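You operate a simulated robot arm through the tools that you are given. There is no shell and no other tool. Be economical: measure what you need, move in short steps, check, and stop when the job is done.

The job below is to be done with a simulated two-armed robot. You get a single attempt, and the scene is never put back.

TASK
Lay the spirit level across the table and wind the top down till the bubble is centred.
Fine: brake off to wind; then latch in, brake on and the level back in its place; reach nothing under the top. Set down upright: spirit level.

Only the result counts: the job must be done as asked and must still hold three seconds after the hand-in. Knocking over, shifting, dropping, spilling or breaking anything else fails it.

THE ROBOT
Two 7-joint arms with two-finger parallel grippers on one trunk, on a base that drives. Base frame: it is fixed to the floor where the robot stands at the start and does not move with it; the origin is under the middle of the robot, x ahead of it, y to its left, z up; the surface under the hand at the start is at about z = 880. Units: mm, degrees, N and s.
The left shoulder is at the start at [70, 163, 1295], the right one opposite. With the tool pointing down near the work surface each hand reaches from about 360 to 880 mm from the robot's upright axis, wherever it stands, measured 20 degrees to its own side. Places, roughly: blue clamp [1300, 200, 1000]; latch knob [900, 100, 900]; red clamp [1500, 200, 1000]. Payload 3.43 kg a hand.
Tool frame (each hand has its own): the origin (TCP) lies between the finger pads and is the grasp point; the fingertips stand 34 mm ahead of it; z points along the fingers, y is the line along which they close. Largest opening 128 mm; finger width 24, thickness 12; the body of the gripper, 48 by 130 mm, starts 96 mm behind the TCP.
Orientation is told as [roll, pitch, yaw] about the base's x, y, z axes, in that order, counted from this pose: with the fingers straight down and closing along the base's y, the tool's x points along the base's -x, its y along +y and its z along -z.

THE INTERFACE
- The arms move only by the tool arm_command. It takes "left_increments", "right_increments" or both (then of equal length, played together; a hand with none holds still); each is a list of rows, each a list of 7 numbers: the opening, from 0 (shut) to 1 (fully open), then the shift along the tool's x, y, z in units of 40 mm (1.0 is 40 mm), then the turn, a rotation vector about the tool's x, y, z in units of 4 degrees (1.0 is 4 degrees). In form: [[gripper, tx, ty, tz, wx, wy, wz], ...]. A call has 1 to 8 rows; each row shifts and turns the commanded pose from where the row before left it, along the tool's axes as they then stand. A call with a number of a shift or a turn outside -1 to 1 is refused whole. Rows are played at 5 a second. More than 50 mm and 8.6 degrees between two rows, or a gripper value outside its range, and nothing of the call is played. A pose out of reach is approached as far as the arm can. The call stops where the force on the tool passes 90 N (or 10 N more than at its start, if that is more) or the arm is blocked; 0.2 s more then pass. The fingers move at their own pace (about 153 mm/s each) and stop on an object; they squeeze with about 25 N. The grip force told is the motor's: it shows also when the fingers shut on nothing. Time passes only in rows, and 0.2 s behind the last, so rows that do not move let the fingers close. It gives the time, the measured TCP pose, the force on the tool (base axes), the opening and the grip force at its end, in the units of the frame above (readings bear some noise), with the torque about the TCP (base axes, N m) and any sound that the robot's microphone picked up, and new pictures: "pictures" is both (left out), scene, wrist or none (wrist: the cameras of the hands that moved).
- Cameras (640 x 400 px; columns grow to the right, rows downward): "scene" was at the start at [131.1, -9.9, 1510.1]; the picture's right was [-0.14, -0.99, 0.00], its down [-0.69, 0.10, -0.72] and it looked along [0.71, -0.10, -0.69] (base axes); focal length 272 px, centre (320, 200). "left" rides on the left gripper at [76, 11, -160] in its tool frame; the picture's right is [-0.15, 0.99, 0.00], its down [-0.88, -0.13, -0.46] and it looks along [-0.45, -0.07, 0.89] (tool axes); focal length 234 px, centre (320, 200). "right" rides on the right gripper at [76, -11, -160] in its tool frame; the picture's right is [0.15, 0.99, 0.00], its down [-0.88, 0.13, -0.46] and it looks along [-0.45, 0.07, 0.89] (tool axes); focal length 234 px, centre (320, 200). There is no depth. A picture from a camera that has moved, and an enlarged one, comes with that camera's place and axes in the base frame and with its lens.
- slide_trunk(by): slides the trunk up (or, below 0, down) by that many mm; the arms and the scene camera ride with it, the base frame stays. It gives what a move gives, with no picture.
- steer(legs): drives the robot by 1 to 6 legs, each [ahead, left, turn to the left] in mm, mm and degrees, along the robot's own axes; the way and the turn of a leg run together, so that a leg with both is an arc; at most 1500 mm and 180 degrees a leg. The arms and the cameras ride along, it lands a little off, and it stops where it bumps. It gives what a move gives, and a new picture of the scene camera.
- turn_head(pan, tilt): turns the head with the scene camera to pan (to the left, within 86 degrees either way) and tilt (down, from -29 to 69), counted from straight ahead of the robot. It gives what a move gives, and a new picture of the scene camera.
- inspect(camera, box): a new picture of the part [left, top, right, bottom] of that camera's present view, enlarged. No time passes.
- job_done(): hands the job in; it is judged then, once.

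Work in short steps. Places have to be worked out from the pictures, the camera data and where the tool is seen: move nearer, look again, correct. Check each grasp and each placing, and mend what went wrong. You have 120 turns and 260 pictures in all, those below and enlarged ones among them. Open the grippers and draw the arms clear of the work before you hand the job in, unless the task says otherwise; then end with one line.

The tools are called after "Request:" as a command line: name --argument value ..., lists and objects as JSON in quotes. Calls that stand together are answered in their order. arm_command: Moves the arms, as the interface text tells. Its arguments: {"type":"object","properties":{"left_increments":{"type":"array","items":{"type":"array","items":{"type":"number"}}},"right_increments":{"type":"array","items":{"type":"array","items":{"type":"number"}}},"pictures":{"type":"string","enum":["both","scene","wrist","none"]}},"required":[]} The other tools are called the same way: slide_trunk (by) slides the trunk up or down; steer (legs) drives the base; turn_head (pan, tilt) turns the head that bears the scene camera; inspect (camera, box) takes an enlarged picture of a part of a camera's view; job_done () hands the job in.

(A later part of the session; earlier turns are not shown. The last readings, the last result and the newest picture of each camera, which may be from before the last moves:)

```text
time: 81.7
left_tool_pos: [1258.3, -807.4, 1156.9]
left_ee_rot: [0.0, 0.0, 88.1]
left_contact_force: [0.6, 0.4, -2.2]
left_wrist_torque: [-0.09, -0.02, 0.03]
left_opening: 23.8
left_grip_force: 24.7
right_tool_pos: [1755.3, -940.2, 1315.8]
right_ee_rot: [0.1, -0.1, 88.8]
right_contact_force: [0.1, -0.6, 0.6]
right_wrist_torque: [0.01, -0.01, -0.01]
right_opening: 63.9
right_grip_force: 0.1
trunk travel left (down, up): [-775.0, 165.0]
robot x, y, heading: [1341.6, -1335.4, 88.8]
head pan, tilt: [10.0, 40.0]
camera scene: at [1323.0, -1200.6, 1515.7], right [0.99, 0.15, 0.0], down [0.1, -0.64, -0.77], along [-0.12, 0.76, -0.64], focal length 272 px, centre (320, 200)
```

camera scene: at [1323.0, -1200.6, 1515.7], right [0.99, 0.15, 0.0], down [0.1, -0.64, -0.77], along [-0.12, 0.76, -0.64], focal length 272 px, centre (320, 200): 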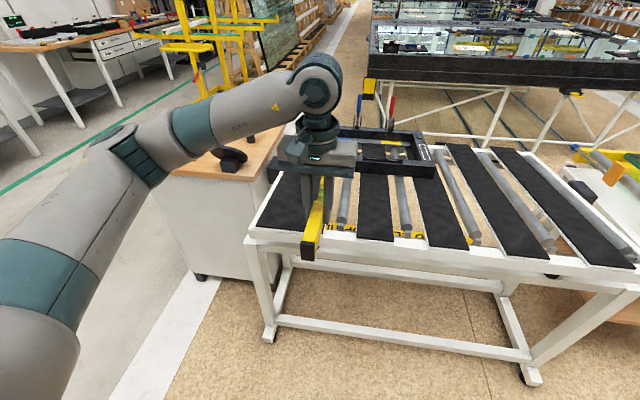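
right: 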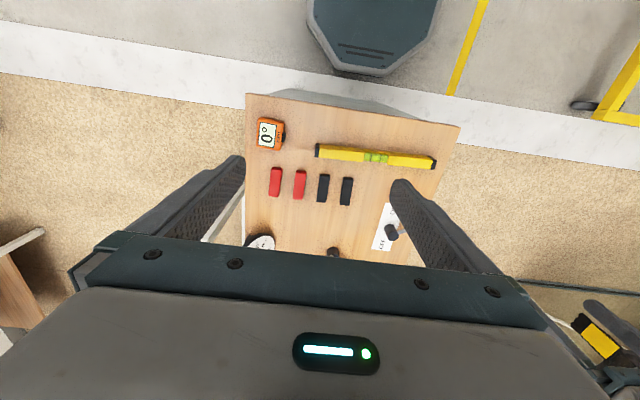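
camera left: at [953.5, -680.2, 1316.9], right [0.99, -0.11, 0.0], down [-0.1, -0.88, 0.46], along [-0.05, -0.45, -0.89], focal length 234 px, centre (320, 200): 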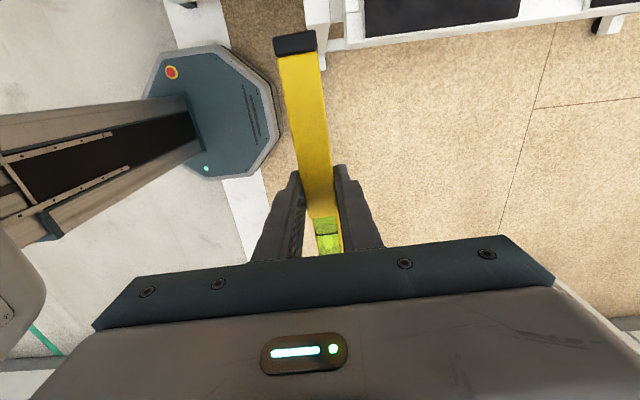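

Now drive ahead 250 mm to bring the level over the slat area.

Request:
steer --legs '[[250, 0, 0]]'

Request:
arm_command --left_increments '[[0, -0.5, 0.8, 0, 0, 0, -0.45], [0, -0.5, 0.8, 0, 0, 0, 0], [0, -0.5, 0.8, 0, 0, 0, 0], [0, -0.5, 0.8, 0, 0, 0, 0], [0, 0, 0, 0, 0, 0, 0]]' --pictures "both"

```text
time: 83.5
left_tool_pos: [1265.9, -555.3, 1157.9]
left_ee_rot: [0.0, 0.1, 88.0]
left_contact_force: [0.2, -0.7, -3.0]
left_wrist_torque: [-0.09, 0.02, -0.05]
left_opening: 23.3
left_grip_force: 24.5
right_tool_pos: [1761.1, -689.3, 1315.6]
right_ee_rot: [-0.1, -0.1, 88.7]
right_contact_force: [0.1, -0.4, -0.5]
right_wrist_torque: [0.02, 0.0, 0.01]
right_opening: 64.2
right_grip_force: 0.1
trunk travel left (down, up): [-775.0, 165.0]
robot x, y, heading: [1343.2, -1083.0, 89.0]
head pan, tilt: [10.0, 40.0]
camera scene: at [1329.1, -949.5, 1515.9], right [0.99, 0.15, 0.0], down [0.1, -0.64, -0.77], along [-0.12, 0.76, -0.64], focal length 272 px, centre (320, 200)
```

scene: 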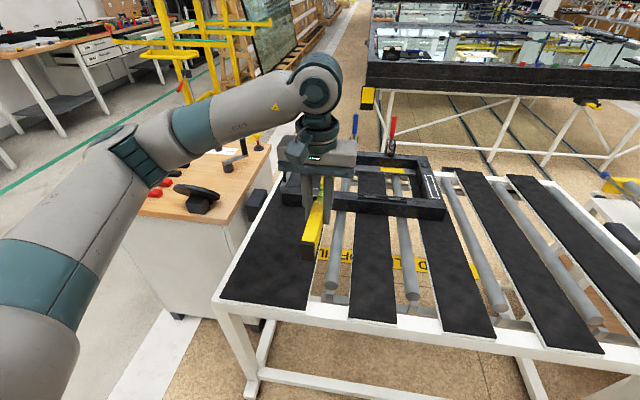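

```text
time: 84.8
left_tool_pos: [1139.2, -473.0, 1157.1]
left_ee_rot: [0.1, 0.0, 89.6]
left_contact_force: [0.4, 0.3, -2.3]
left_wrist_torque: [-0.08, 0.02, 0.01]
left_opening: 23.4
left_grip_force: 25.5
right_tool_pos: [1762.7, -688.0, 1314.8]
right_ee_rot: [0.2, -0.1, 88.7]
right_contact_force: [-0.6, 0.2, 1.1]
right_wrist_torque: [0.01, 0.02, 0.01]
right_opening: 64.1
right_grip_force: 0.0
trunk travel left (down, up): [-775.0, 165.0]
robot x, y, heading: [1338.4, -1083.8, 88.4]
head pan, tilt: [10.0, 40.0]
camera scene: at [1329.8, -948.1, 1515.7], right [0.99, 0.15, 0.0], down [0.1, -0.64, -0.77], along [-0.12, 0.76, -0.64], focal length 272 px, centre (320, 200)
camera left: at [1126.6, -549.6, 1315.4], right [-0.99, 0.15, 0.0], down [0.13, 0.88, 0.46], along [0.07, 0.45, -0.89], focal length 234 px, centre (320, 200)
```

scene: 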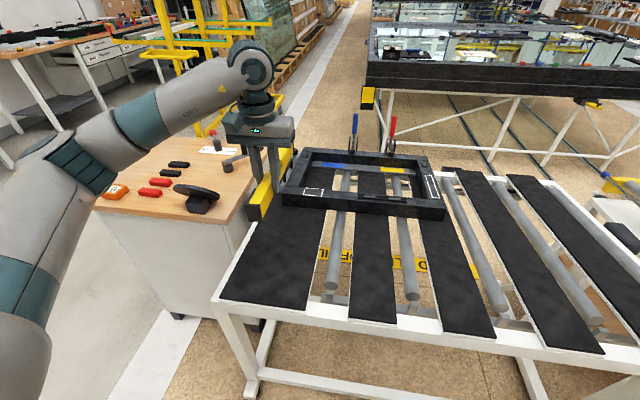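
left: 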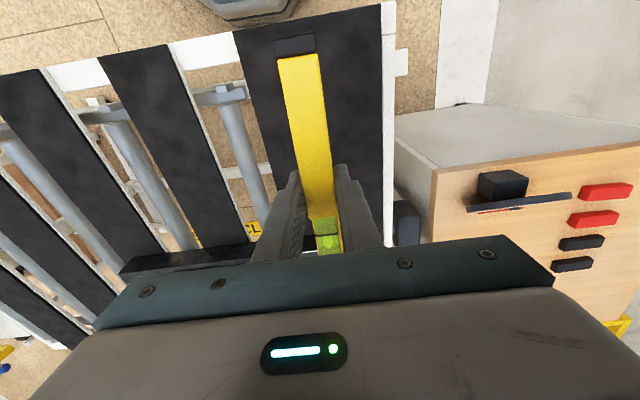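

Hand is over the slat. Before lowering I want to know the tilt direction, so I enlarge the table's edge and legs.

Request:
inspect --camera "scene" --box '[200, 180, 360, 280]'

Request:
inspect --camera "scene" --box '[200, 270, 360, 400]'

Request:
inspect --camera "scene" --box '[440, 130, 640, 260]'

```text
4.00 times, centred on (280, 230) of scene
camera zoom: at [1329.8, -948.1, 1515.7], right [0.99, 0.15, 0.0], down [0.1, -0.64, -0.77], along [-0.12, 0.76, -0.64], focal length 1090 px, centre (480, 80)
```

zoom: 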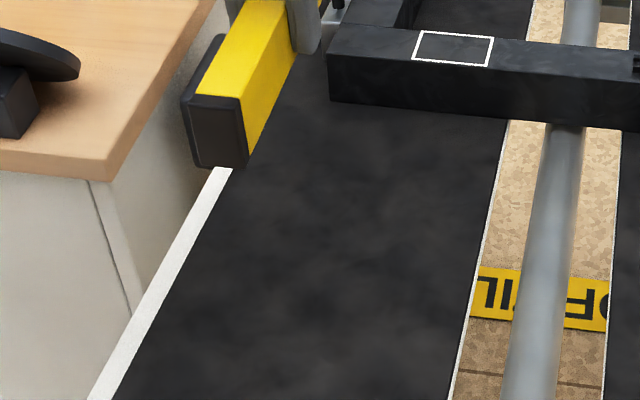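

```text
3.08 times, centred on (280, 335) of scene
camera zoom: at [1329.8, -948.1, 1515.7], right [0.99, 0.15, 0.0], down [0.1, -0.64, -0.77], along [-0.12, 0.76, -0.64], focal length 838 px, centre (443, -215)
```

zoom: 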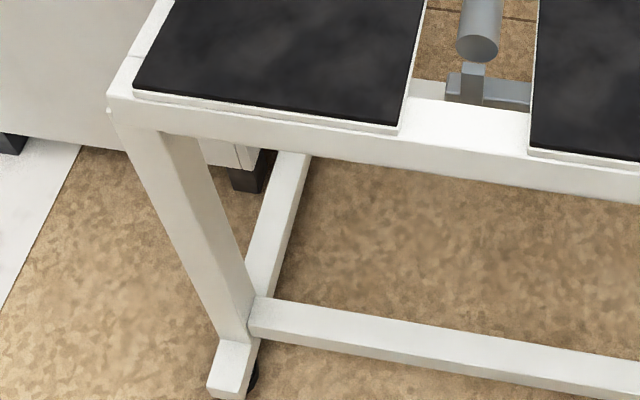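

```text
3.08 times, centred on (540, 195) of scene
camera zoom: at [1329.8, -948.1, 1515.7], right [0.99, 0.15, 0.0], down [0.1, -0.64, -0.77], along [-0.12, 0.76, -0.64], focal length 838 px, centre (-357, 215)
```

zoom: 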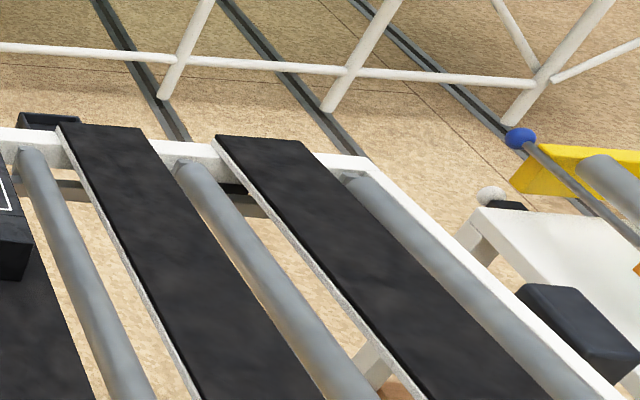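

Slat widths show the far (y+) end at z≈836, near (y−) at ≈890: the y− side is high by ~4–5°. I'll tilt the hand 5° to match the slat and lower part way.

Request:
arm_command --left_increments '[[0, -0.4, 0, 0, 0, 0.65, 0], [0, 0, 0, 0, 0, 0.6, 0], [0, 0, 0, 1, 0, 0, 0], [0, 0, 0, 1, 0, 0, 0], [0, 0, 0, 1, 0, 0, 0], [0, 0, 0, 1, 0, 0, 0], [0, 0, 0, 0.8, 0, 0, 0], [0, 0, 0, 0, 0, 0, 0]]' --pictures "both"

Request:
inspect --camera "scene" --box '[200, 170, 360, 320]'

```text
time: 86.5
left_tool_pos: [1139.6, -473.4, 966.6]
left_ee_rot: [-0.1, 4.9, 89.8]
left_contact_force: [1.1, 0.2, -2.8]
left_wrist_torque: [-0.1, 0.01, -0.02]
left_opening: 23.5
left_grip_force: 25.0
right_tool_pos: [1762.4, -688.9, 1315.8]
right_ee_rot: [0.0, -0.1, 88.6]
right_contact_force: [0.0, 0.5, -0.1]
right_wrist_torque: [0.0, -0.02, -0.04]
right_opening: 64.1
right_grip_force: 0.0
trunk travel left (down, up): [-775.0, 165.0]
robot x, y, heading: [1340.6, -1087.0, 88.7]
head pan, tilt: [10.0, 40.0]
camera scene: at [1329.4, -948.5, 1515.7], right [0.99, 0.15, 0.0], down [0.1, -0.64, -0.77], along [-0.12, 0.76, -0.64], focal length 272 px, centre (320, 200)
camera left: at [1126.0, -535.8, 1131.9], right [-0.99, 0.15, -0.01], down [0.13, 0.92, 0.38], along [0.07, 0.37, -0.93], focal length 234 px, centre (320, 200)
```

scene: 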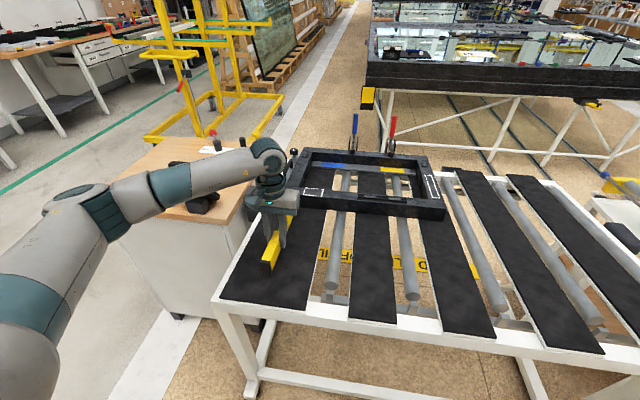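
left: 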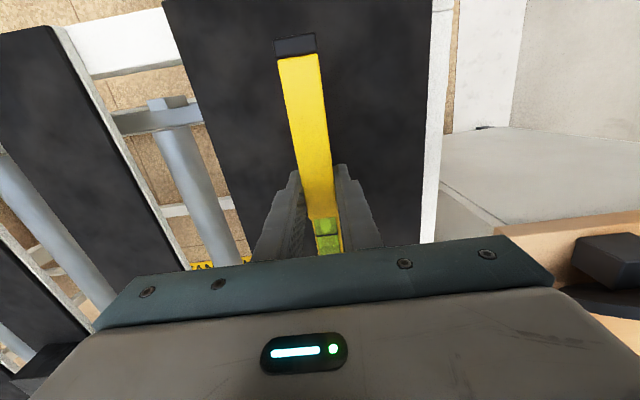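

```text
2.67 times, centred on (280, 245) of scene
camera zoom: at [1329.4, -948.5, 1515.7], right [0.99, 0.15, 0.0], down [0.1, -0.64, -0.77], along [-0.12, 0.76, -0.64], focal length 726 px, centre (427, 80)
```

zoom: 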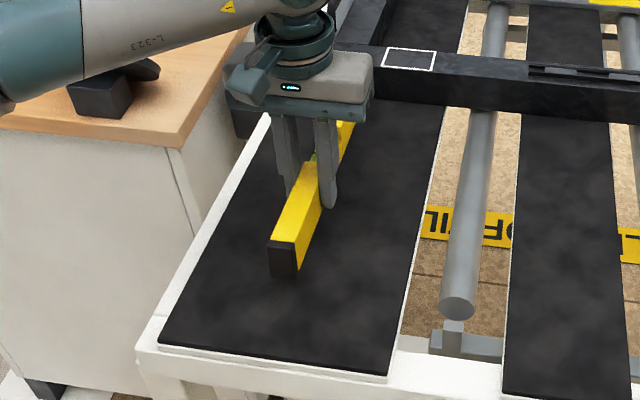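

Well placed over the slat. Lower 40 mm, then in small steps until contact.

Request:
arm_command --left_increments '[[0, 0, 0, 0.3, 0, 0, 0], [0, 0, 0, 0.3, 0, 0, 0], [0, 0, 0, 0.2, 0, 0, 0], [0, 0, 0, 0.15, 0, 0, 0], [0, 0, 0, 0, 0, 0, 0]]' --pictures "scene"

Request:
inspect --camera "scene" --box '[220, 200, 320, 300]'

```text
time: 87.8
left_tool_pos: [1138.8, -479.1, 928.3]
left_ee_rot: [0.0, 4.9, 89.7]
left_contact_force: [0.6, 0.3, -2.6]
left_wrist_torque: [-0.1, 0.01, 0.0]
left_opening: 23.9
left_grip_force: 25.3
right_tool_pos: [1760.1, -688.9, 1315.6]
right_ee_rot: [0.0, -0.1, 88.7]
right_contact_force: [-0.1, -0.1, -0.2]
right_wrist_torque: [-0.03, 0.0, -0.02]
right_opening: 63.9
right_grip_force: 0.1
trunk travel left (down, up): [-775.0, 165.0]
robot x, y, heading: [1343.7, -1082.7, 88.6]
head pan, tilt: [10.0, 40.0]
camera scene: at [1329.1, -948.2, 1515.7], right [0.99, 0.15, 0.0], down [0.1, -0.64, -0.77], along [-0.12, 0.76, -0.64], focal length 272 px, centre (320, 200)
```

scene: 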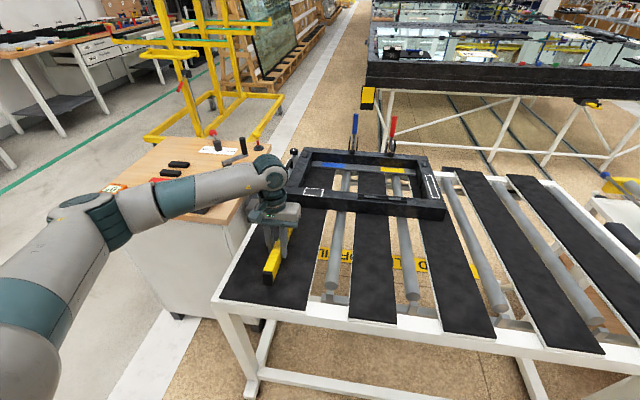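

```text
4.00 times, centred on (270, 250) of scene
camera zoom: at [1329.1, -948.2, 1515.7], right [0.99, 0.15, 0.0], down [0.1, -0.64, -0.77], along [-0.12, 0.76, -0.64], focal length 1090 px, centre (520, 0)
```

zoom: 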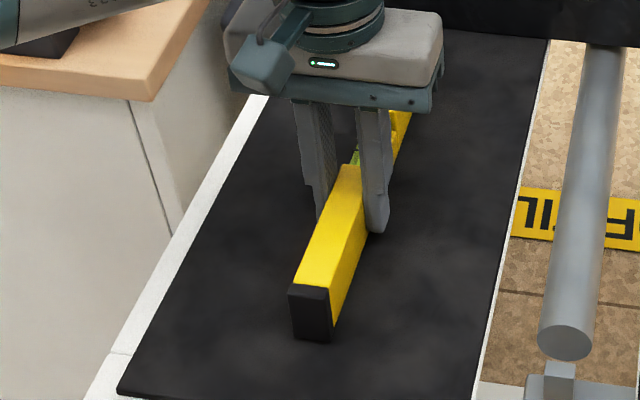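

Not yet touching (force unchanged). Lower in 3 mm steps.

Request:
arm_command --left_increments '[[0, 0, 0, 0.08, 0, 0, 0], [0, 0, 0, 0.08, 0, 0, 0], [0, 0, 0, 0, 0, 0, 0]]' --pictures "none"

Request:
arm_command --left_increments '[[0, 0, 0, 0.08, 0, 0, 0], [0, 0, 0, 0, 0, 0, 0]]' --pictures "none"

```text
time: 88.5
left_tool_pos: [1140.2, -478.3, 923.9]
left_ee_rot: [-0.1, 4.8, 89.9]
left_contact_force: [-2.7, 6.5, 19.4]
left_wrist_torque: [-0.33, 0.12, -0.02]
left_opening: 23.5
left_grip_force: 25.3
right_tool_pos: [1761.5, -688.9, 1316.4]
right_ee_rot: [0.0, -0.1, 88.6]
right_contact_force: [-0.1, -0.4, -0.1]
right_wrist_torque: [-0.03, 0.05, 0.02]
right_opening: 64.1
right_grip_force: 0.1
trunk travel left (down, up): [-775.0, 165.0]
robot x, y, heading: [1339.5, -1082.0, 88.3]
head pan, tilt: [10.0, 40.0]
```

```text
time: 89.2
left_tool_pos: [1138.8, -477.7, 921.4]
left_ee_rot: [0.0, 4.7, 89.8]
left_contact_force: [-3.6, 8.6, 37.7]
left_wrist_torque: [-1.43, 0.14, 0.0]
left_opening: 23.7
left_grip_force: 25.6
right_tool_pos: [1762.1, -690.7, 1316.2]
right_ee_rot: [0.1, -0.1, 88.8]
right_contact_force: [0.1, -0.7, -0.4]
right_wrist_torque: [-0.02, 0.02, -0.04]
right_opening: 64.1
right_grip_force: 0.2
trunk travel left (down, up): [-775.0, 165.0]
robot x, y, heading: [1342.1, -1086.2, 88.9]
head pan, tilt: [10.0, 40.0]
```

Contact at z≈922. I'll ease off the pressure and open the fingers, then rise straight up.

Request:
arm_command --left_increments '[[0, 0, 0, -0.08, 0, 0, 0], [0, 0, 0, 0, 0, 0, 0], [0.3, 0, 0, 0, 0, 0, 0], [0.5, 0, 0, 0, 0, 0, 0], [0.5, 0, 0, 0, 0, 0, 0]]' --pictures "wrist"

Request:
arm_command --left_increments '[[0.5, 0, 0, -0.5, 0, 0, 0], [0.5, 0, 0, -1, 0, 0, 0], [0.5, 0, 0, -1, 0, 0, 0], [0.5, 0, 0, -1, 0, 0, 0], [0.5, 0, 0, -1, 0, 0, 0], [0.5, 0, 0, -1, 0, -1, 0], [0.5, 0, 0, -1, 0, -0.25, 0]]' --pictures "both"

```text
time: 90.3
left_tool_pos: [1142.6, -479.5, 920.5]
left_ee_rot: [0.0, 5.2, 89.6]
left_contact_force: [-1.0, -2.6, 3.5]
left_wrist_torque: [-0.07, -0.12, -0.09]
left_opening: 63.5
left_grip_force: 0.0
right_tool_pos: [1764.0, -688.7, 1314.5]
right_ee_rot: [0.1, 0.0, 88.6]
right_contact_force: [0.4, -0.6, -0.5]
right_wrist_torque: [-0.02, 0.03, 0.01]
right_opening: 64.1
right_grip_force: 0.0
trunk travel left (down, up): [-775.0, 165.0]
robot x, y, heading: [1345.3, -1084.5, 88.3]
head pan, tilt: [10.0, 40.0]
camera left: at [1129.1, -540.9, 1085.9], right [-0.99, 0.15, -0.01], down [0.14, 0.92, 0.37], along [0.07, 0.37, -0.93], focal length 234 px, centre (320, 200)
```

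left: 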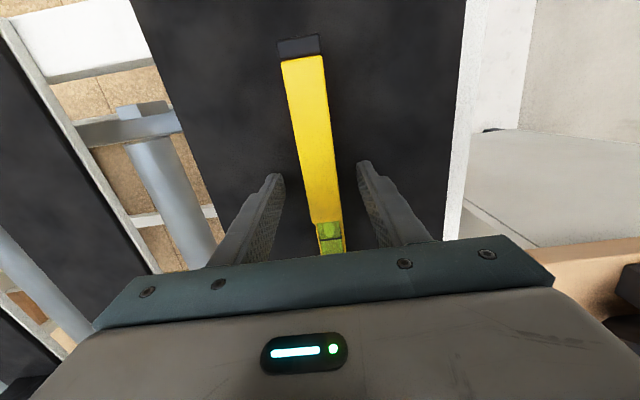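

```text
time: 92.0
left_tool_pos: [1138.2, -458.6, 1180.5]
left_ee_rot: [0.0, 0.0, 89.8]
left_contact_force: [-0.7, 0.4, 0.2]
left_wrist_torque: [-0.01, 0.02, 0.0]
left_opening: 64.0
left_grip_force: 0.1
right_tool_pos: [1761.2, -689.6, 1316.2]
right_ee_rot: [0.1, -0.1, 88.8]
right_contact_force: [-0.4, -0.4, -0.7]
right_wrist_torque: [0.01, 0.01, -0.01]
right_opening: 63.9
right_grip_force: 0.0
trunk travel left (down, up): [-775.0, 165.0]
robot x, y, heading: [1342.2, -1085.5, 88.6]
head pan, tilt: [10.0, 40.0]
camera scene: at [1329.8, -949.1, 1515.7], right [0.99, 0.15, 0.0], down [0.1, -0.64, -0.77], along [-0.12, 0.76, -0.64], focal length 272 px, centre (320, 200)
camera left: at [1126.2, -535.9, 1339.6], right [-0.99, 0.15, 0.0], down [0.13, 0.88, 0.46], along [0.07, 0.45, -0.89], focal length 234 px, centre (320, 200)
```

scene: 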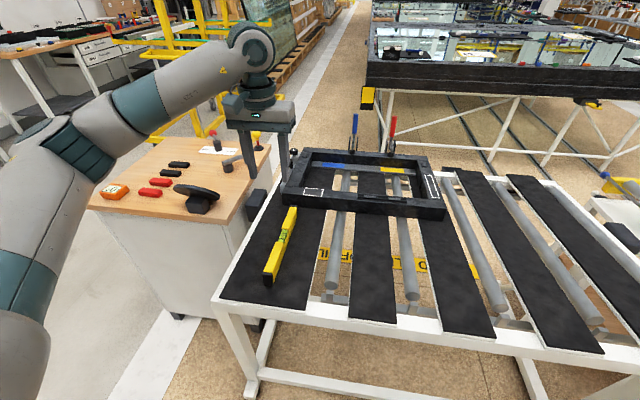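
left: 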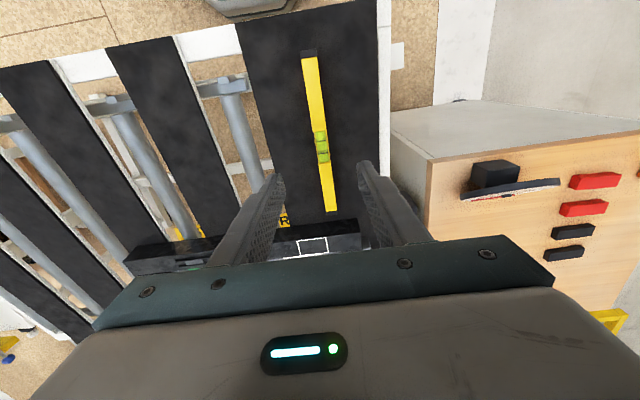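

The level lies upright on the slat. I'll enlarge the vial to see the bubble.

Request:
inspect --camera "scene" --box '[260, 200, 305, 290]'

Request:
inspect --camera "left" --box '[300, 115, 345, 180]'

```text
4.44 times, centred on (282, 245) of scene
camera zoom: at [1329.8, -949.1, 1515.7], right [0.99, 0.15, 0.0], down [0.1, -0.64, -0.77], along [-0.12, 0.76, -0.64], focal length 1211 px, centre (487, 0)
```

zoom: 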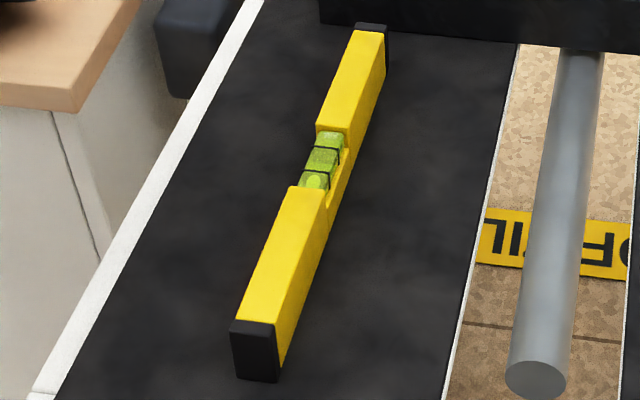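

```text
6.15 times, centred on (322, 148) of left
camera zoom: at [1126.2, -535.9, 1339.6], right [-0.99, 0.15, 0.0], down [0.13, 0.88, 0.46], along [0.07, 0.45, -0.89], focal length 1441 px, centre (305, 523)
```

zoom: 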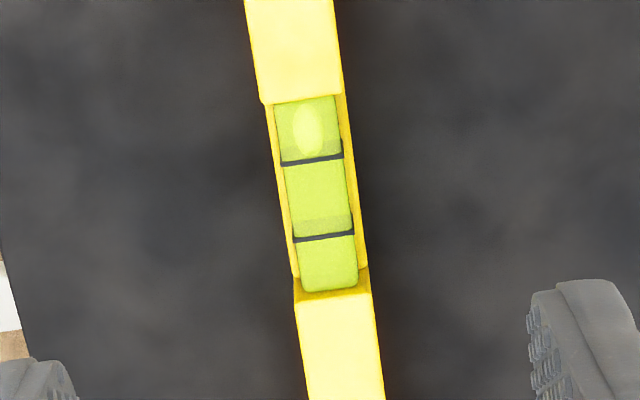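

Bubble sits at the y− (high) end, as expected. Now I drive back to the front of the cabinet to work the controls.

Request:
steer --legs '[[-310, 0, 0], [0, 0, -88.6], [-1290, 0, 0], [0, 1455, 0]]'

Request:
turn_head --pan 0 --tilt 40

```text
time: 110.7
left_tool_pos: [663.9, 261.0, 1180.0]
left_ee_rot: [0.0, 0.0, 1.4]
left_contact_force: [0.1, -0.3, 0.1]
left_wrist_torque: [0.03, -0.01, 0.03]
left_opening: 63.8
left_grip_force: 0.1
right_tool_pos: [453.1, -368.4, 1315.5]
right_ee_rot: [0.0, -0.1, 0.3]
right_contact_force: [-0.7, 0.4, 0.7]
right_wrist_torque: [0.02, -0.03, 0.03]
right_opening: 64.0
right_grip_force: 0.1
trunk travel left (down, up): [-775.0, 165.0]
robot x, y, heading: [45.9, 39.1, 0.2]
head pan, tilt: [10.0, 40.0]
camera scene: at [177.8, 56.7, 1515.7], right [0.18, -0.98, 0.0], down [-0.63, -0.11, -0.77], along [0.75, 0.14, -0.64], focal length 272 px, centre (320, 200)
```

scene: 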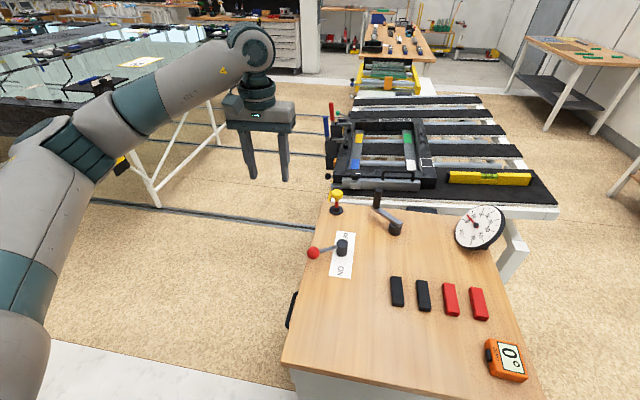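

```text
time: 111.4
left_tool_pos: [664.2, 261.7, 1179.1]
left_ee_rot: [0.0, -0.1, 1.4]
left_contact_force: [-0.9, 0.7, -0.9]
left_wrist_torque: [-0.02, 0.0, -0.01]
left_opening: 63.9
left_grip_force: 0.1
right_tool_pos: [451.6, -367.4, 1315.9]
right_ee_rot: [0.1, -0.2, 0.4]
right_contact_force: [-0.1, -0.5, 0.0]
right_wrist_torque: [0.0, -0.03, -0.01]
right_opening: 63.9
right_grip_force: 0.2
trunk travel left (down, up): [-775.0, 165.0]
robot x, y, heading: [45.8, 38.6, 0.4]
head pan, tilt: [0.0, 40.0]
camera scene: at [179.2, 42.5, 1515.7], right [0.01, -1.0, 0.0], down [-0.64, 0.0, -0.77], along [0.77, 0.0, -0.64], focal length 272 px, centre (320, 200)
```

scene: 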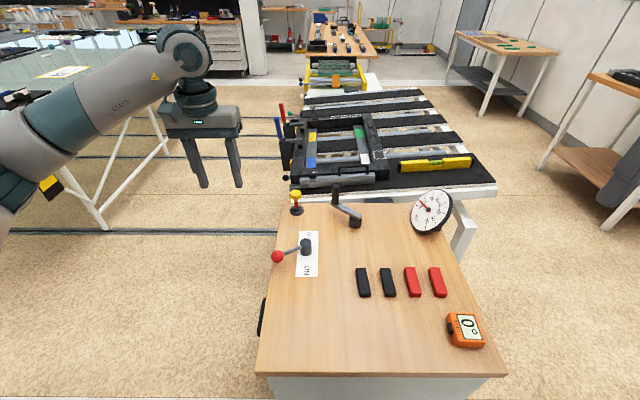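

Good view of everything. Enlarge the level and the controls.

Request:
inspect --camera "scene" --box '[395, 145, 480, 180]'

Request:
inspect --camera "scene" --box '[260, 170, 380, 280]'

```text
7.53 times, centred on (438, 162) of scene
camera zoom: at [179.2, 42.5, 1515.7], right [0.01, -1.0, 0.0], down [-0.64, 0.0, -0.77], along [0.77, 0.0, -0.64], focal length 2051 px, centre (-565, 482)
```

zoom: 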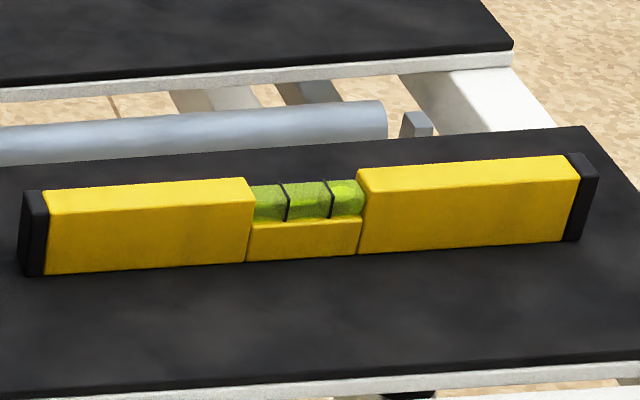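

```text
3.64 times, centred on (320, 225) of scene
camera zoom: at [179.2, 42.5, 1515.7], right [0.01, -1.0, 0.0], down [-0.64, 0.0, -0.77], along [0.77, 0.0, -0.64], focal length 990 px, centre (320, 109)
```

zoom: 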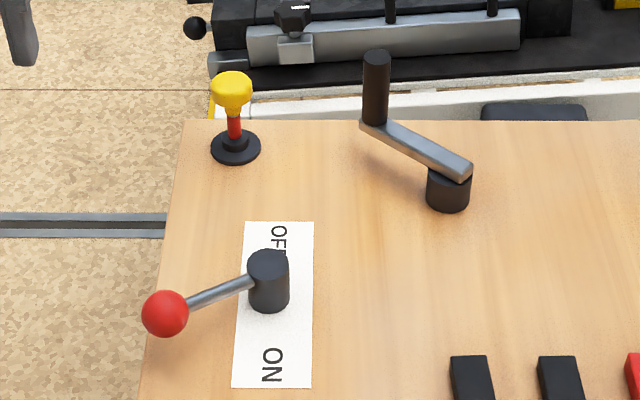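

Bubble clearly visible. Brake ball ≈[655,162,~912], pivot [697,88]; lever 30° toward ON. I'll bring the closed left fingers down on the near side of the ball to push it toward OFF.

Request:
arm_command --left_increments '[[0, 0.7, -0.7, 0, 0, 0, 0.35], [0, 0.65, -0.7, 0, 0, 0, 0], [0, 0, -0.6, 0.6, 0, 0, 0], [0, 0, -0.6, 0.6, 0, 0, 0], [0, 0, 0, 1, 0, 0, 0], [0, 0, 0, 1, 0, 0, 0], [0, 0, 0, 1, 0, 0, 0], [0, 0, 0, 0, 0, 0, 0]]' --pictures "both"

```text
time: 113.2
left_tool_pos: [610.8, 156.1, 1014.0]
left_ee_rot: [0.0, 0.0, 0.0]
left_contact_force: [0.0, 0.4, -0.5]
left_wrist_torque: [0.0, 0.02, 0.02]
left_opening: 0.0
left_grip_force: 24.8
right_tool_pos: [452.7, -368.9, 1315.6]
right_ee_rot: [-0.1, 0.0, 0.4]
right_contact_force: [0.0, 0.2, 0.5]
right_wrist_torque: [-0.02, 0.0, 0.05]
right_opening: 63.9
right_grip_force: 0.0
trunk travel left (down, up): [-775.0, 165.0]
robot x, y, heading: [45.4, 41.1, 0.6]
head pan, tilt: [0.0, 40.0]
camera scene: at [178.9, 42.4, 1515.8], right [0.0, -1.0, 0.0], down [-0.64, 0.0, -0.77], along [0.77, 0.0, -0.64], focal length 272 px, centre (320, 200)
camera left: at [533.6, 166.9, 1172.5], right [0.15, 0.99, 0.0], down [0.88, -0.13, 0.46], along [0.45, -0.07, -0.89], focal length 234 px, centre (320, 200)
```

scene: 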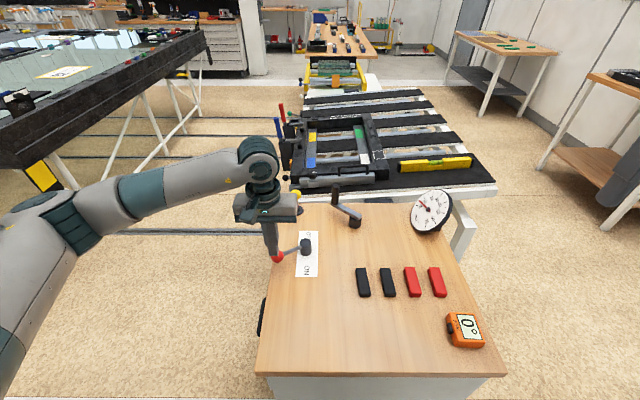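
left: 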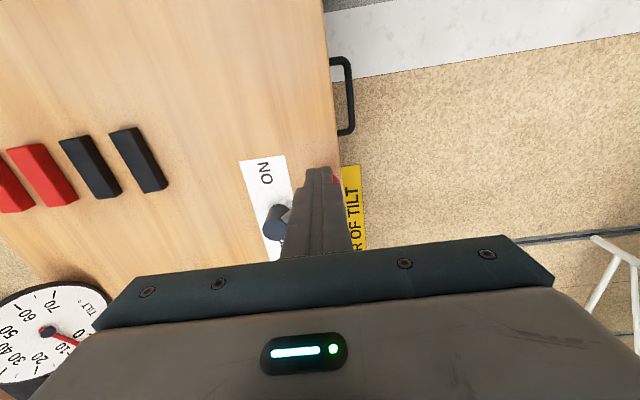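

Fingers are on the near side with ~13 mm clearance; lower to z≈925.

Request:
arm_command --left_increments '[[0, 0, 0, 0.8, 0, 0, 0], [0, 0, 0, 0.8, 0, 0, 0], [0, 0, 0, 0.6, 0, 0, 0], [0, 0, 0, 0, 0, 0, 0]]' --pictures "scene"

Request:
inspect --camera "scene" --box '[250, 200, 340, 290]'

```text
time: 114.2
left_tool_pos: [611.2, 157.3, 924.1]
left_ee_rot: [-0.1, 0.1, 0.0]
left_contact_force: [0.3, 1.1, 0.8]
left_wrist_torque: [-0.03, 0.0, 0.0]
left_opening: 0.0
left_grip_force: 24.5
right_tool_pos: [452.0, -368.3, 1315.8]
right_ee_rot: [0.0, -0.1, 0.3]
right_contact_force: [-0.9, 0.1, 0.1]
right_wrist_torque: [-0.01, 0.01, -0.02]
right_opening: 64.0
right_grip_force: 0.2
trunk travel left (down, up): [-775.0, 165.0]
robot x, y, heading: [43.7, 40.9, 0.2]
head pan, tilt: [0.0, 40.0]
camera scene: at [179.2, 42.2, 1515.7], right [0.0, -1.0, 0.0], down [-0.64, 0.0, -0.77], along [0.77, 0.0, -0.64], focal length 272 px, centre (320, 200)
```

scene: 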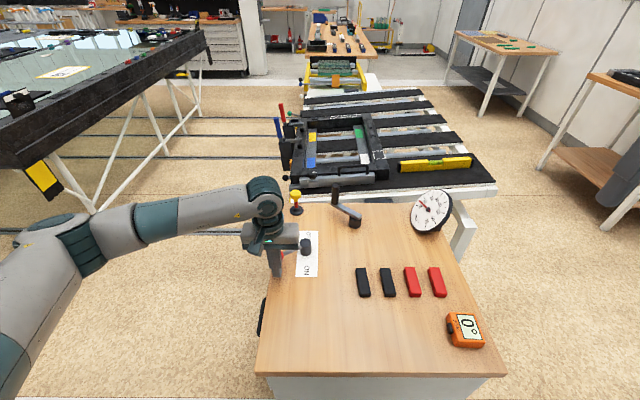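

```text
4.44 times, centred on (295, 245) of scene
camera zoom: at [179.2, 42.2, 1515.7], right [0.0, -1.0, 0.0], down [-0.64, 0.0, -0.77], along [0.77, 0.0, -0.64], focal length 1211 px, centre (431, 0)
```

zoom: 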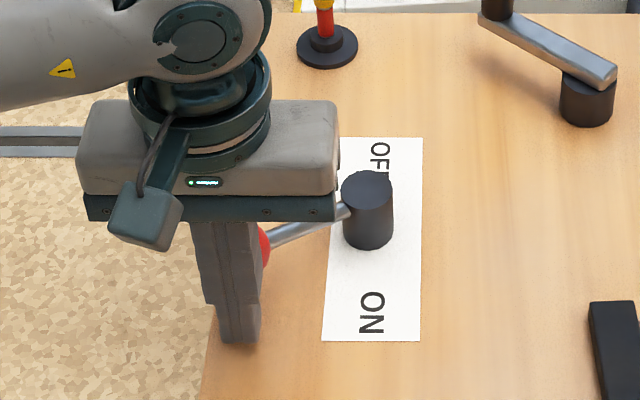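

Pushing the ball toward +x in 20 mm steps.

Request:
arm_command --left_increments '[[0, -0.5, 0.2, 0, 0, 0, 0], [0, -0.5, 0.1, 0, 0, 0, 0], [0, -0.5, 0, 0, 0, 0, 0], [0, 0, 0, 0, 0, 0, 0]]' --pictures "none"

Request:
inspect --camera "scene" --box '[250, 200, 340, 290]'

```text
time: 115.2
left_tool_pos: [671.2, 168.2, 924.5]
left_ee_rot: [-0.2, -0.1, -0.1]
left_contact_force: [-0.2, 0.0, 0.1]
left_wrist_torque: [0.0, 0.02, 0.01]
left_opening: 0.0
left_grip_force: 25.1
right_tool_pos: [451.1, -368.3, 1316.0]
right_ee_rot: [-0.1, 0.0, 0.4]
right_contact_force: [0.4, 0.5, 0.5]
right_wrist_torque: [0.01, -0.01, -0.02]
right_opening: 63.9
right_grip_force: 0.0
trunk travel left (down, up): [-775.0, 165.0]
robot x, y, heading: [47.7, 39.0, -0.1]
head pan, tilt: [0.0, 40.0]
```

```text
4.44 times, centred on (295, 245) of scene
camera zoom: at [179.2, 42.2, 1515.7], right [0.0, -1.0, 0.0], down [-0.64, 0.0, -0.77], along [0.77, 0.0, -0.64], focal length 1211 px, centre (431, 0)
```

zoom: 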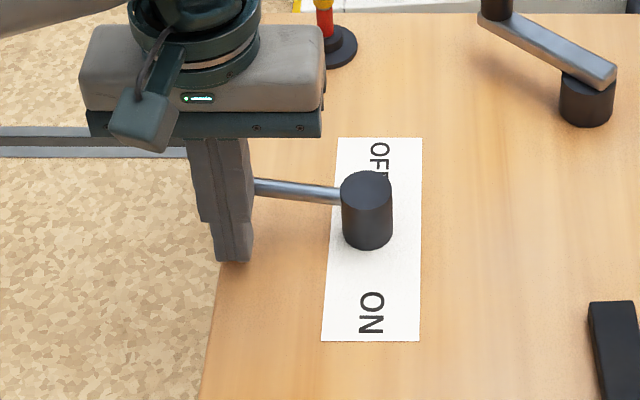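

Lever moves freely and has crossed the middle. Continue toward OFF until it stops.

Request:
arm_command --left_increments '[[0, -0.5, 0, 0, 0, 0, 0], [0, -0.4, -0.15, 0, 0, 0, 0], [0, 0, 0, 0, 0, 0, 0]]' --pictures "none"

Request:
inspect --camera "scene" --box '[250, 190, 340, 280]'

```text
time: 116.0
left_tool_pos: [704.5, 163.8, 923.9]
left_ee_rot: [-0.1, 0.0, 0.0]
left_contact_force: [-0.5, -0.6, -0.4]
left_wrist_torque: [-0.01, 0.02, 0.01]
left_opening: 0.2
left_grip_force: 25.3
right_tool_pos: [452.6, -368.4, 1315.2]
right_ee_rot: [0.0, -0.1, 0.2]
right_contact_force: [0.0, 0.6, 0.8]
right_wrist_torque: [-0.01, -0.02, -0.04]
right_opening: 63.7
right_grip_force: 0.0
trunk travel left (down, up): [-775.0, 165.0]
robot x, y, heading: [46.9, 38.0, 0.4]
head pan, tilt: [0.0, 40.0]
```

```text
4.44 times, centred on (295, 235) of scene
camera zoom: at [179.0, 42.4, 1515.7], right [0.0, -1.0, 0.0], down [-0.64, 0.0, -0.77], along [0.77, 0.0, -0.64], focal length 1211 px, centre (431, 44)
```

zoom: 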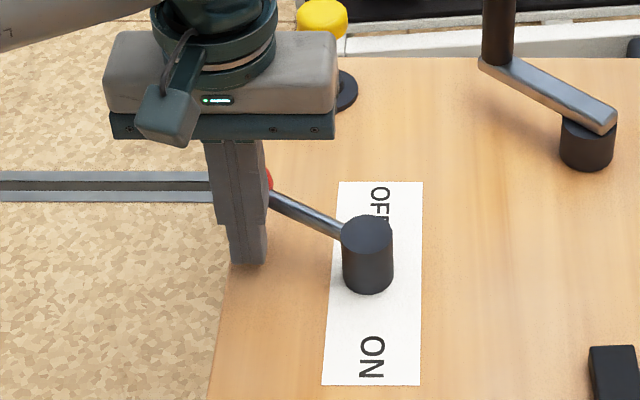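

Still no resistance; push a bit more to find the OFF stop.

Request:
arm_command --left_increments '[[0, -0.3, -0.15, 0, 0, 0, 0], [0, -0.3, -0.2, 0, 0, 0, 0], [0, 0, 0, 0, 0, 0, 0]]' --pictures "none"

Request:
inspect --camera "scene" --box '[250, 190, 340, 280]'

```text
time: 116.8
left_tool_pos: [718.7, 153.4, 924.0]
left_ee_rot: [0.3, 0.7, 0.0]
left_contact_force: [-62.3, 17.9, -10.0]
left_wrist_torque: [-0.02, 0.07, 0.37]
left_opening: 0.2
left_grip_force: 25.4
right_tool_pos: [444.9, -364.1, 1319.3]
right_ee_rot: [-0.1, -0.4, 0.4]
right_contact_force: [0.6, -0.8, -0.5]
right_wrist_torque: [-0.03, 0.0, 0.03]
right_opening: 64.0
right_grip_force: 0.1
trunk travel left (down, up): [-775.0, 165.0]
robot x, y, heading: [43.2, 39.5, 0.2]
head pan, tilt: [0.0, 40.0]
```

```text
4.44 times, centred on (295, 235) of scene
camera zoom: at [169.2, 45.7, 1516.4], right [0.01, -1.0, 0.0], down [-0.64, -0.01, -0.77], along [0.77, 0.0, -0.64], focal length 1211 px, centre (431, 44)
```

zoom: 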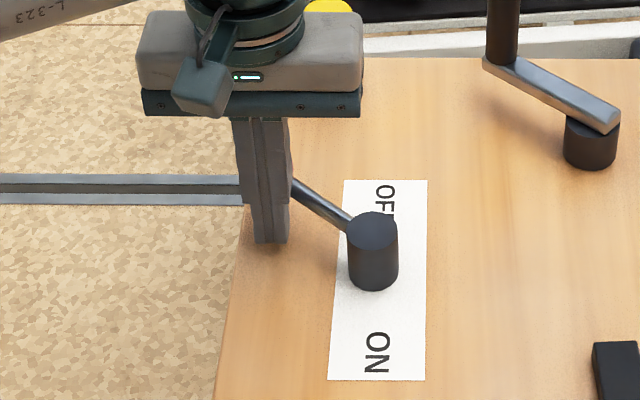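

Hit the stop (62 N): brake is OFF. Back the hand away and up, then start the right hand toward the crank.

Request:
arm_command --left_increments '[[0, 0.6, 0.1, 0, 0, 0, 0], [0, 0.6, 0.3, 0, 0, 0, 0], [0, 0, 0.5, -0.8, 0, 0, 0], [0, 0, 0.5, -0.8, 0, 0, 0], [0, 0, 0.8, -0.5, 0, 0, 0], [0, 0, 0.8, -0.5, 0, 0, 0], [0, 0, 0.8, -0.5, 0, 0, 0]]' --pictures "scene"

Request:
inspect --camera "scene" --box '[260, 170, 380, 280]'

Request:
inspect --camera "scene" --box '[395, 145, 480, 180]'

```text
time: 118.4
left_tool_pos: [681.9, 300.9, 1050.7]
left_ee_rot: [-0.1, 0.1, 0.0]
left_contact_force: [0.3, 0.7, 0.6]
left_wrist_torque: [0.03, -0.02, -0.06]
left_opening: 0.0
left_grip_force: 24.2
right_tool_pos: [452.3, -367.2, 1315.5]
right_ee_rot: [0.0, -0.1, 0.2]
right_contact_force: [0.3, 1.4, 0.0]
right_wrist_torque: [-0.02, -0.01, -0.03]
right_opening: 64.1
right_grip_force: 0.0
trunk travel left (down, up): [-775.0, 165.0]
robot x, y, heading: [44.8, 36.4, 0.2]
head pan, tilt: [0.0, 40.0]
camera scene: at [178.5, 43.0, 1515.8], right [0.0, -1.0, 0.0], down [-0.64, 0.0, -0.77], along [0.77, 0.0, -0.64], focal length 272 px, centre (320, 200)
```

scene: 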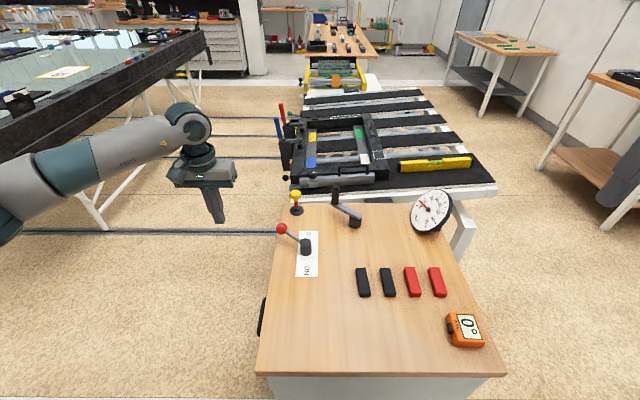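

```text
3.64 times, centred on (320, 225) of scene
camera zoom: at [178.5, 43.0, 1515.8], right [0.0, -1.0, 0.0], down [-0.64, 0.0, -0.77], along [0.77, 0.0, -0.64], focal length 990 px, centre (320, 109)
```

zoom: 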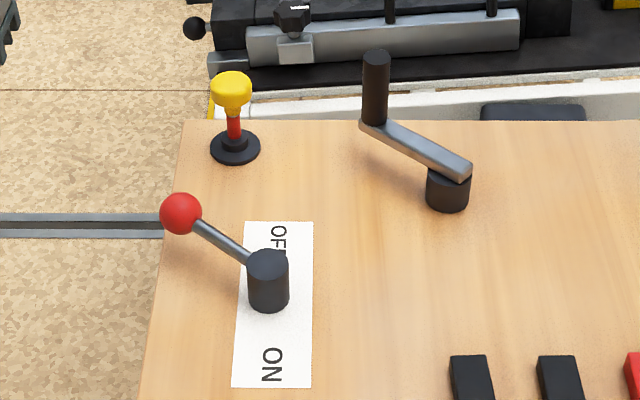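

```text
7.53 times, centred on (438, 162) of scene
camera zoom: at [178.5, 43.0, 1515.8], right [0.0, -1.0, 0.0], down [-0.64, 0.0, -0.77], along [0.77, 0.0, -0.64], focal length 2051 px, centre (-565, 482)
```

zoom: 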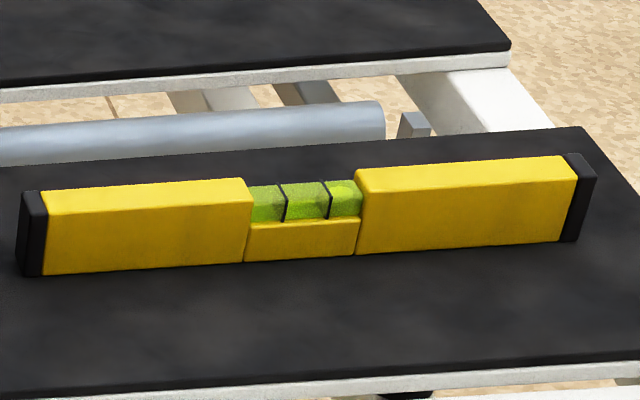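

Brake is OFF. Crank hub ≈[813,−69], handle ≈[867,−3], z 922–997, radius ≈85. I'll creep the base 30 mm ahead for reach, then bring the right hand above the handle.

Request:
steer --legs '[[30, 0, 0]]'

Request:
arm_command --right_increments '[[0.6, -0.85, 0.83, 0, 0, 0, 0], [0.6, -0.85, 0.83, 0, 0, 0, 0], [0.6, -0.85, 0.83, 0, 0, 0, 0], [0.6, -0.85, 0.83, 0, 0, 0, 0], [0.6, -0.85, 0.83, 0, 0, 0, 0], [0.6, -0.85, 0.83, 0, 0, 0, 0], [0.6, -0.85, 0.83, 0, 0, 0, 0], [0.6, -0.85, 0.83, 0, 0, 0, 0]]' --pictures "none"

Request:
arm_command --right_increments '[[0.6, -0.85, 0.83, 0, 0, 0, 0], [0.6, -0.85, 0.83, 0, 0, 0, 0], [0.6, -0.85, 0.83, 0, 0, 0, 0], [0.6, 0, 0, 1, 0, 0, 0], [0.6, 0, 0, 1, 0, 0, 0], [0.6, 0, 0, 1, 0, 0, 0], [0.6, 0, 0, 1, 0, 0, 0], [0.6, 0, 0, 0, 0, 0, 0]]' --pictures "both"

```text
time: 119.2
left_tool_pos: [707.7, 299.8, 1053.3]
left_ee_rot: [0.0, -0.3, 0.0]
left_contact_force: [-0.8, 0.2, -0.6]
left_wrist_torque: [0.02, -0.04, 0.0]
left_opening: 0.0
left_grip_force: 25.2
right_tool_pos: [475.4, -368.0, 1318.0]
right_ee_rot: [0.2, -0.4, 0.3]
right_contact_force: [-1.0, -0.3, 0.2]
right_wrist_torque: [0.0, -0.08, 0.02]
right_opening: 63.8
right_grip_force: 0.1
trunk travel left (down, up): [-775.0, 165.0]
robot x, y, heading: [73.2, 35.6, 0.1]
head pan, tilt: [0.0, 40.0]
camera scene: at [201.1, 42.1, 1516.6], right [0.0, -1.0, 0.0], down [-0.64, 0.0, -0.77], along [0.77, 0.0, -0.64], focal length 272 px, centre (320, 200)
```

scene: 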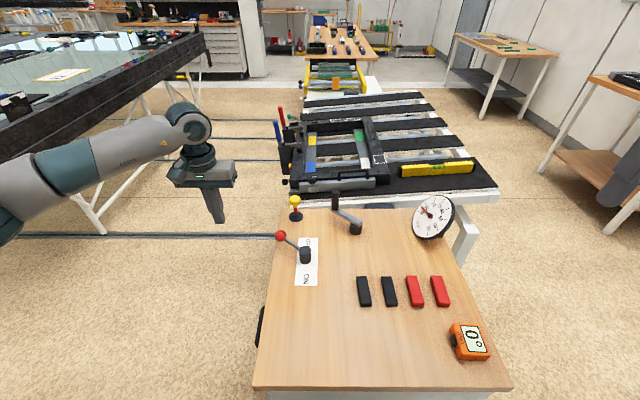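

```text
time: 121.0
left_tool_pos: [712.6, 302.3, 1049.3]
left_ee_rot: [-0.1, 0.1, 0.0]
left_contact_force: [0.8, -0.4, 0.9]
left_wrist_torque: [0.0, 0.0, 0.01]
left_opening: 0.0
left_grip_force: 25.0
right_tool_pos: [757.4, -99.8, 1316.1]
right_ee_rot: [-0.1, 0.0, 0.2]
right_contact_force: [-0.2, 0.1, 0.6]
right_wrist_torque: [0.0, -0.01, 0.01]
right_opening: 76.6
right_grip_force: 0.1
trunk travel left (down, up): [-775.0, 165.0]
robot x, y, heading: [74.9, 41.1, 0.1]
head pan, tilt: [0.0, 40.0]
```

```text
time: 122.8
left_tool_pos: [710.9, 299.7, 1050.4]
left_ee_rot: [-0.1, 0.0, -0.1]
left_contact_force: [0.0, -0.1, 0.3]
left_wrist_torque: [-0.02, 0.02, -0.03]
left_opening: 0.2
left_grip_force: 24.9
right_tool_pos: [842.8, -4.5, 1153.8]
right_ee_rot: [0.0, -0.2, 0.3]
right_contact_force: [0.1, 0.0, 0.0]
right_wrist_torque: [-0.02, 0.0, 0.01]
right_opening: 76.8
right_grip_force: 0.1
right hand out of reach, approached as far as the arm can: row 3
trunk travel left (down, up): [-775.0, 165.0]
robot x, y, heading: [72.8, 38.1, 0.2]
head pan, tilt: [0.0, 40.0]
camera scene: at [207.9, 43.3, 1515.8], right [0.0, -1.0, 0.0], down [-0.64, 0.0, -0.77], along [0.77, 0.0, -0.64], focal length 272 px, centre (320, 200)
camera right: at [766.7, -16.8, 1311.6], right [-0.15, 0.99, 0.0], down [0.88, 0.13, 0.46], along [0.45, 0.07, -0.89], focal length 234 px, centre (320, 200)
```

scene: 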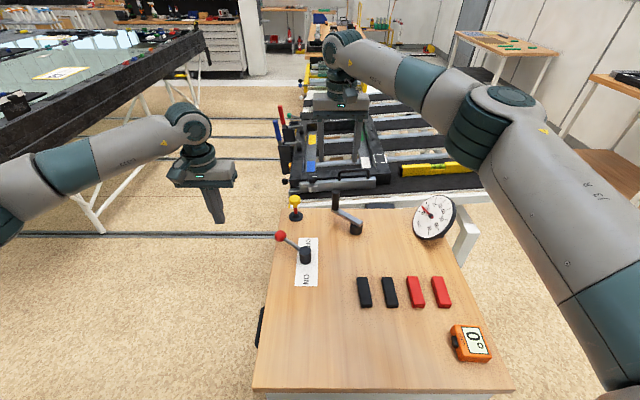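
right: 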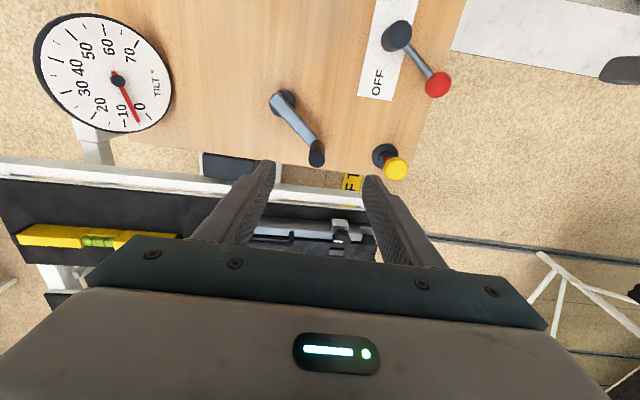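

Wrist view puts the handle ≈[862,−5] and hub ≈[803,−67]. I'll move forward to it and lower until the tips are just above it.

Request:
arm_command --right_increments '[[0.6, 0, 0, 1, 0, 0, 0], [0.6, 0, 0, 1, 0, 0, 0], [0.6, -0.5, 0, 0.8, 0, 0, 0], [0.6, 0, 0, 0, 0, 0, 0]]' --pictures "both"

Request:
inspect --camera "scene" --box '[290, 110, 390, 240]'

```text
time: 123.8
left_tool_pos: [711.9, 298.7, 1050.2]
left_ee_rot: [-0.1, 0.1, 0.0]
left_contact_force: [0.8, -0.3, -0.8]
left_wrist_torque: [0.03, 0.0, 0.01]
left_opening: 0.0
left_grip_force: 24.9
right_tool_pos: [861.7, -5.1, 1041.1]
right_ee_rot: [0.1, -0.1, 0.2]
right_contact_force: [0.1, 0.6, 0.0]
right_wrist_torque: [0.04, -0.02, -0.02]
right_opening: 76.9
right_grip_force: 0.0
trunk travel left (down, up): [-775.0, 165.0]
robot x, y, heading: [74.8, 39.8, 0.2]
head pan, tilt: [0.0, 40.0]
camera scene: at [208.3, 41.7, 1515.7], right [0.0, -1.0, 0.0], down [-0.64, 0.0, -0.77], along [0.77, 0.0, -0.64], focal length 272 px, centre (320, 200)
camera right: at [785.6, -18.4, 1200.0], right [-0.15, 0.99, 0.0], down [0.88, 0.13, 0.46], along [0.45, 0.07, -0.89], focal length 234 px, centre (320, 200)
```

scene: 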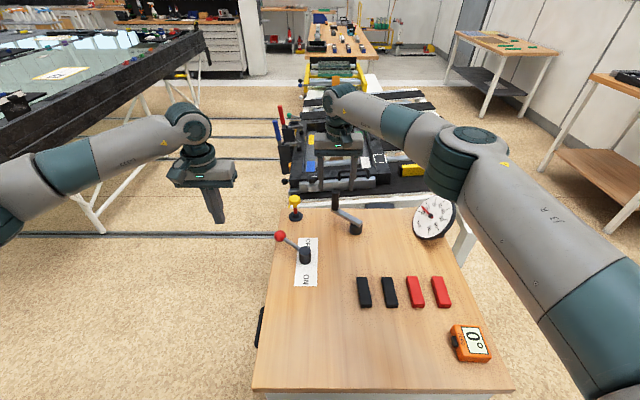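
right: 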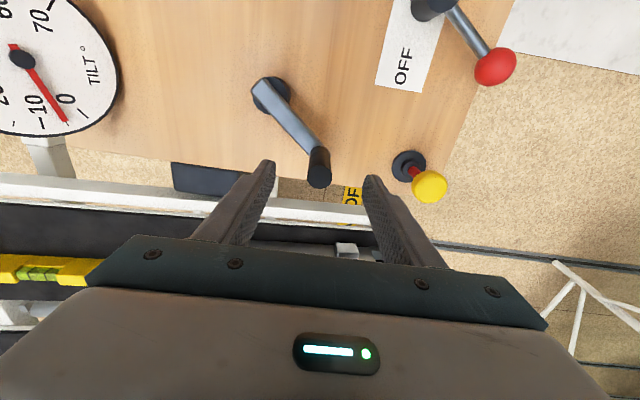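

```text
3.08 times, centred on (340, 175) of scene
camera zoom: at [208.3, 41.7, 1515.7], right [0.0, -1.0, 0.0], down [-0.64, 0.0, -0.77], along [0.77, 0.0, -0.64], focal length 838 px, centre (258, 277)
```

zoom: 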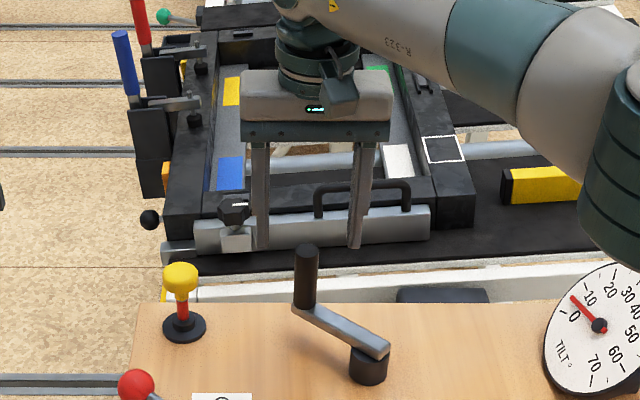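

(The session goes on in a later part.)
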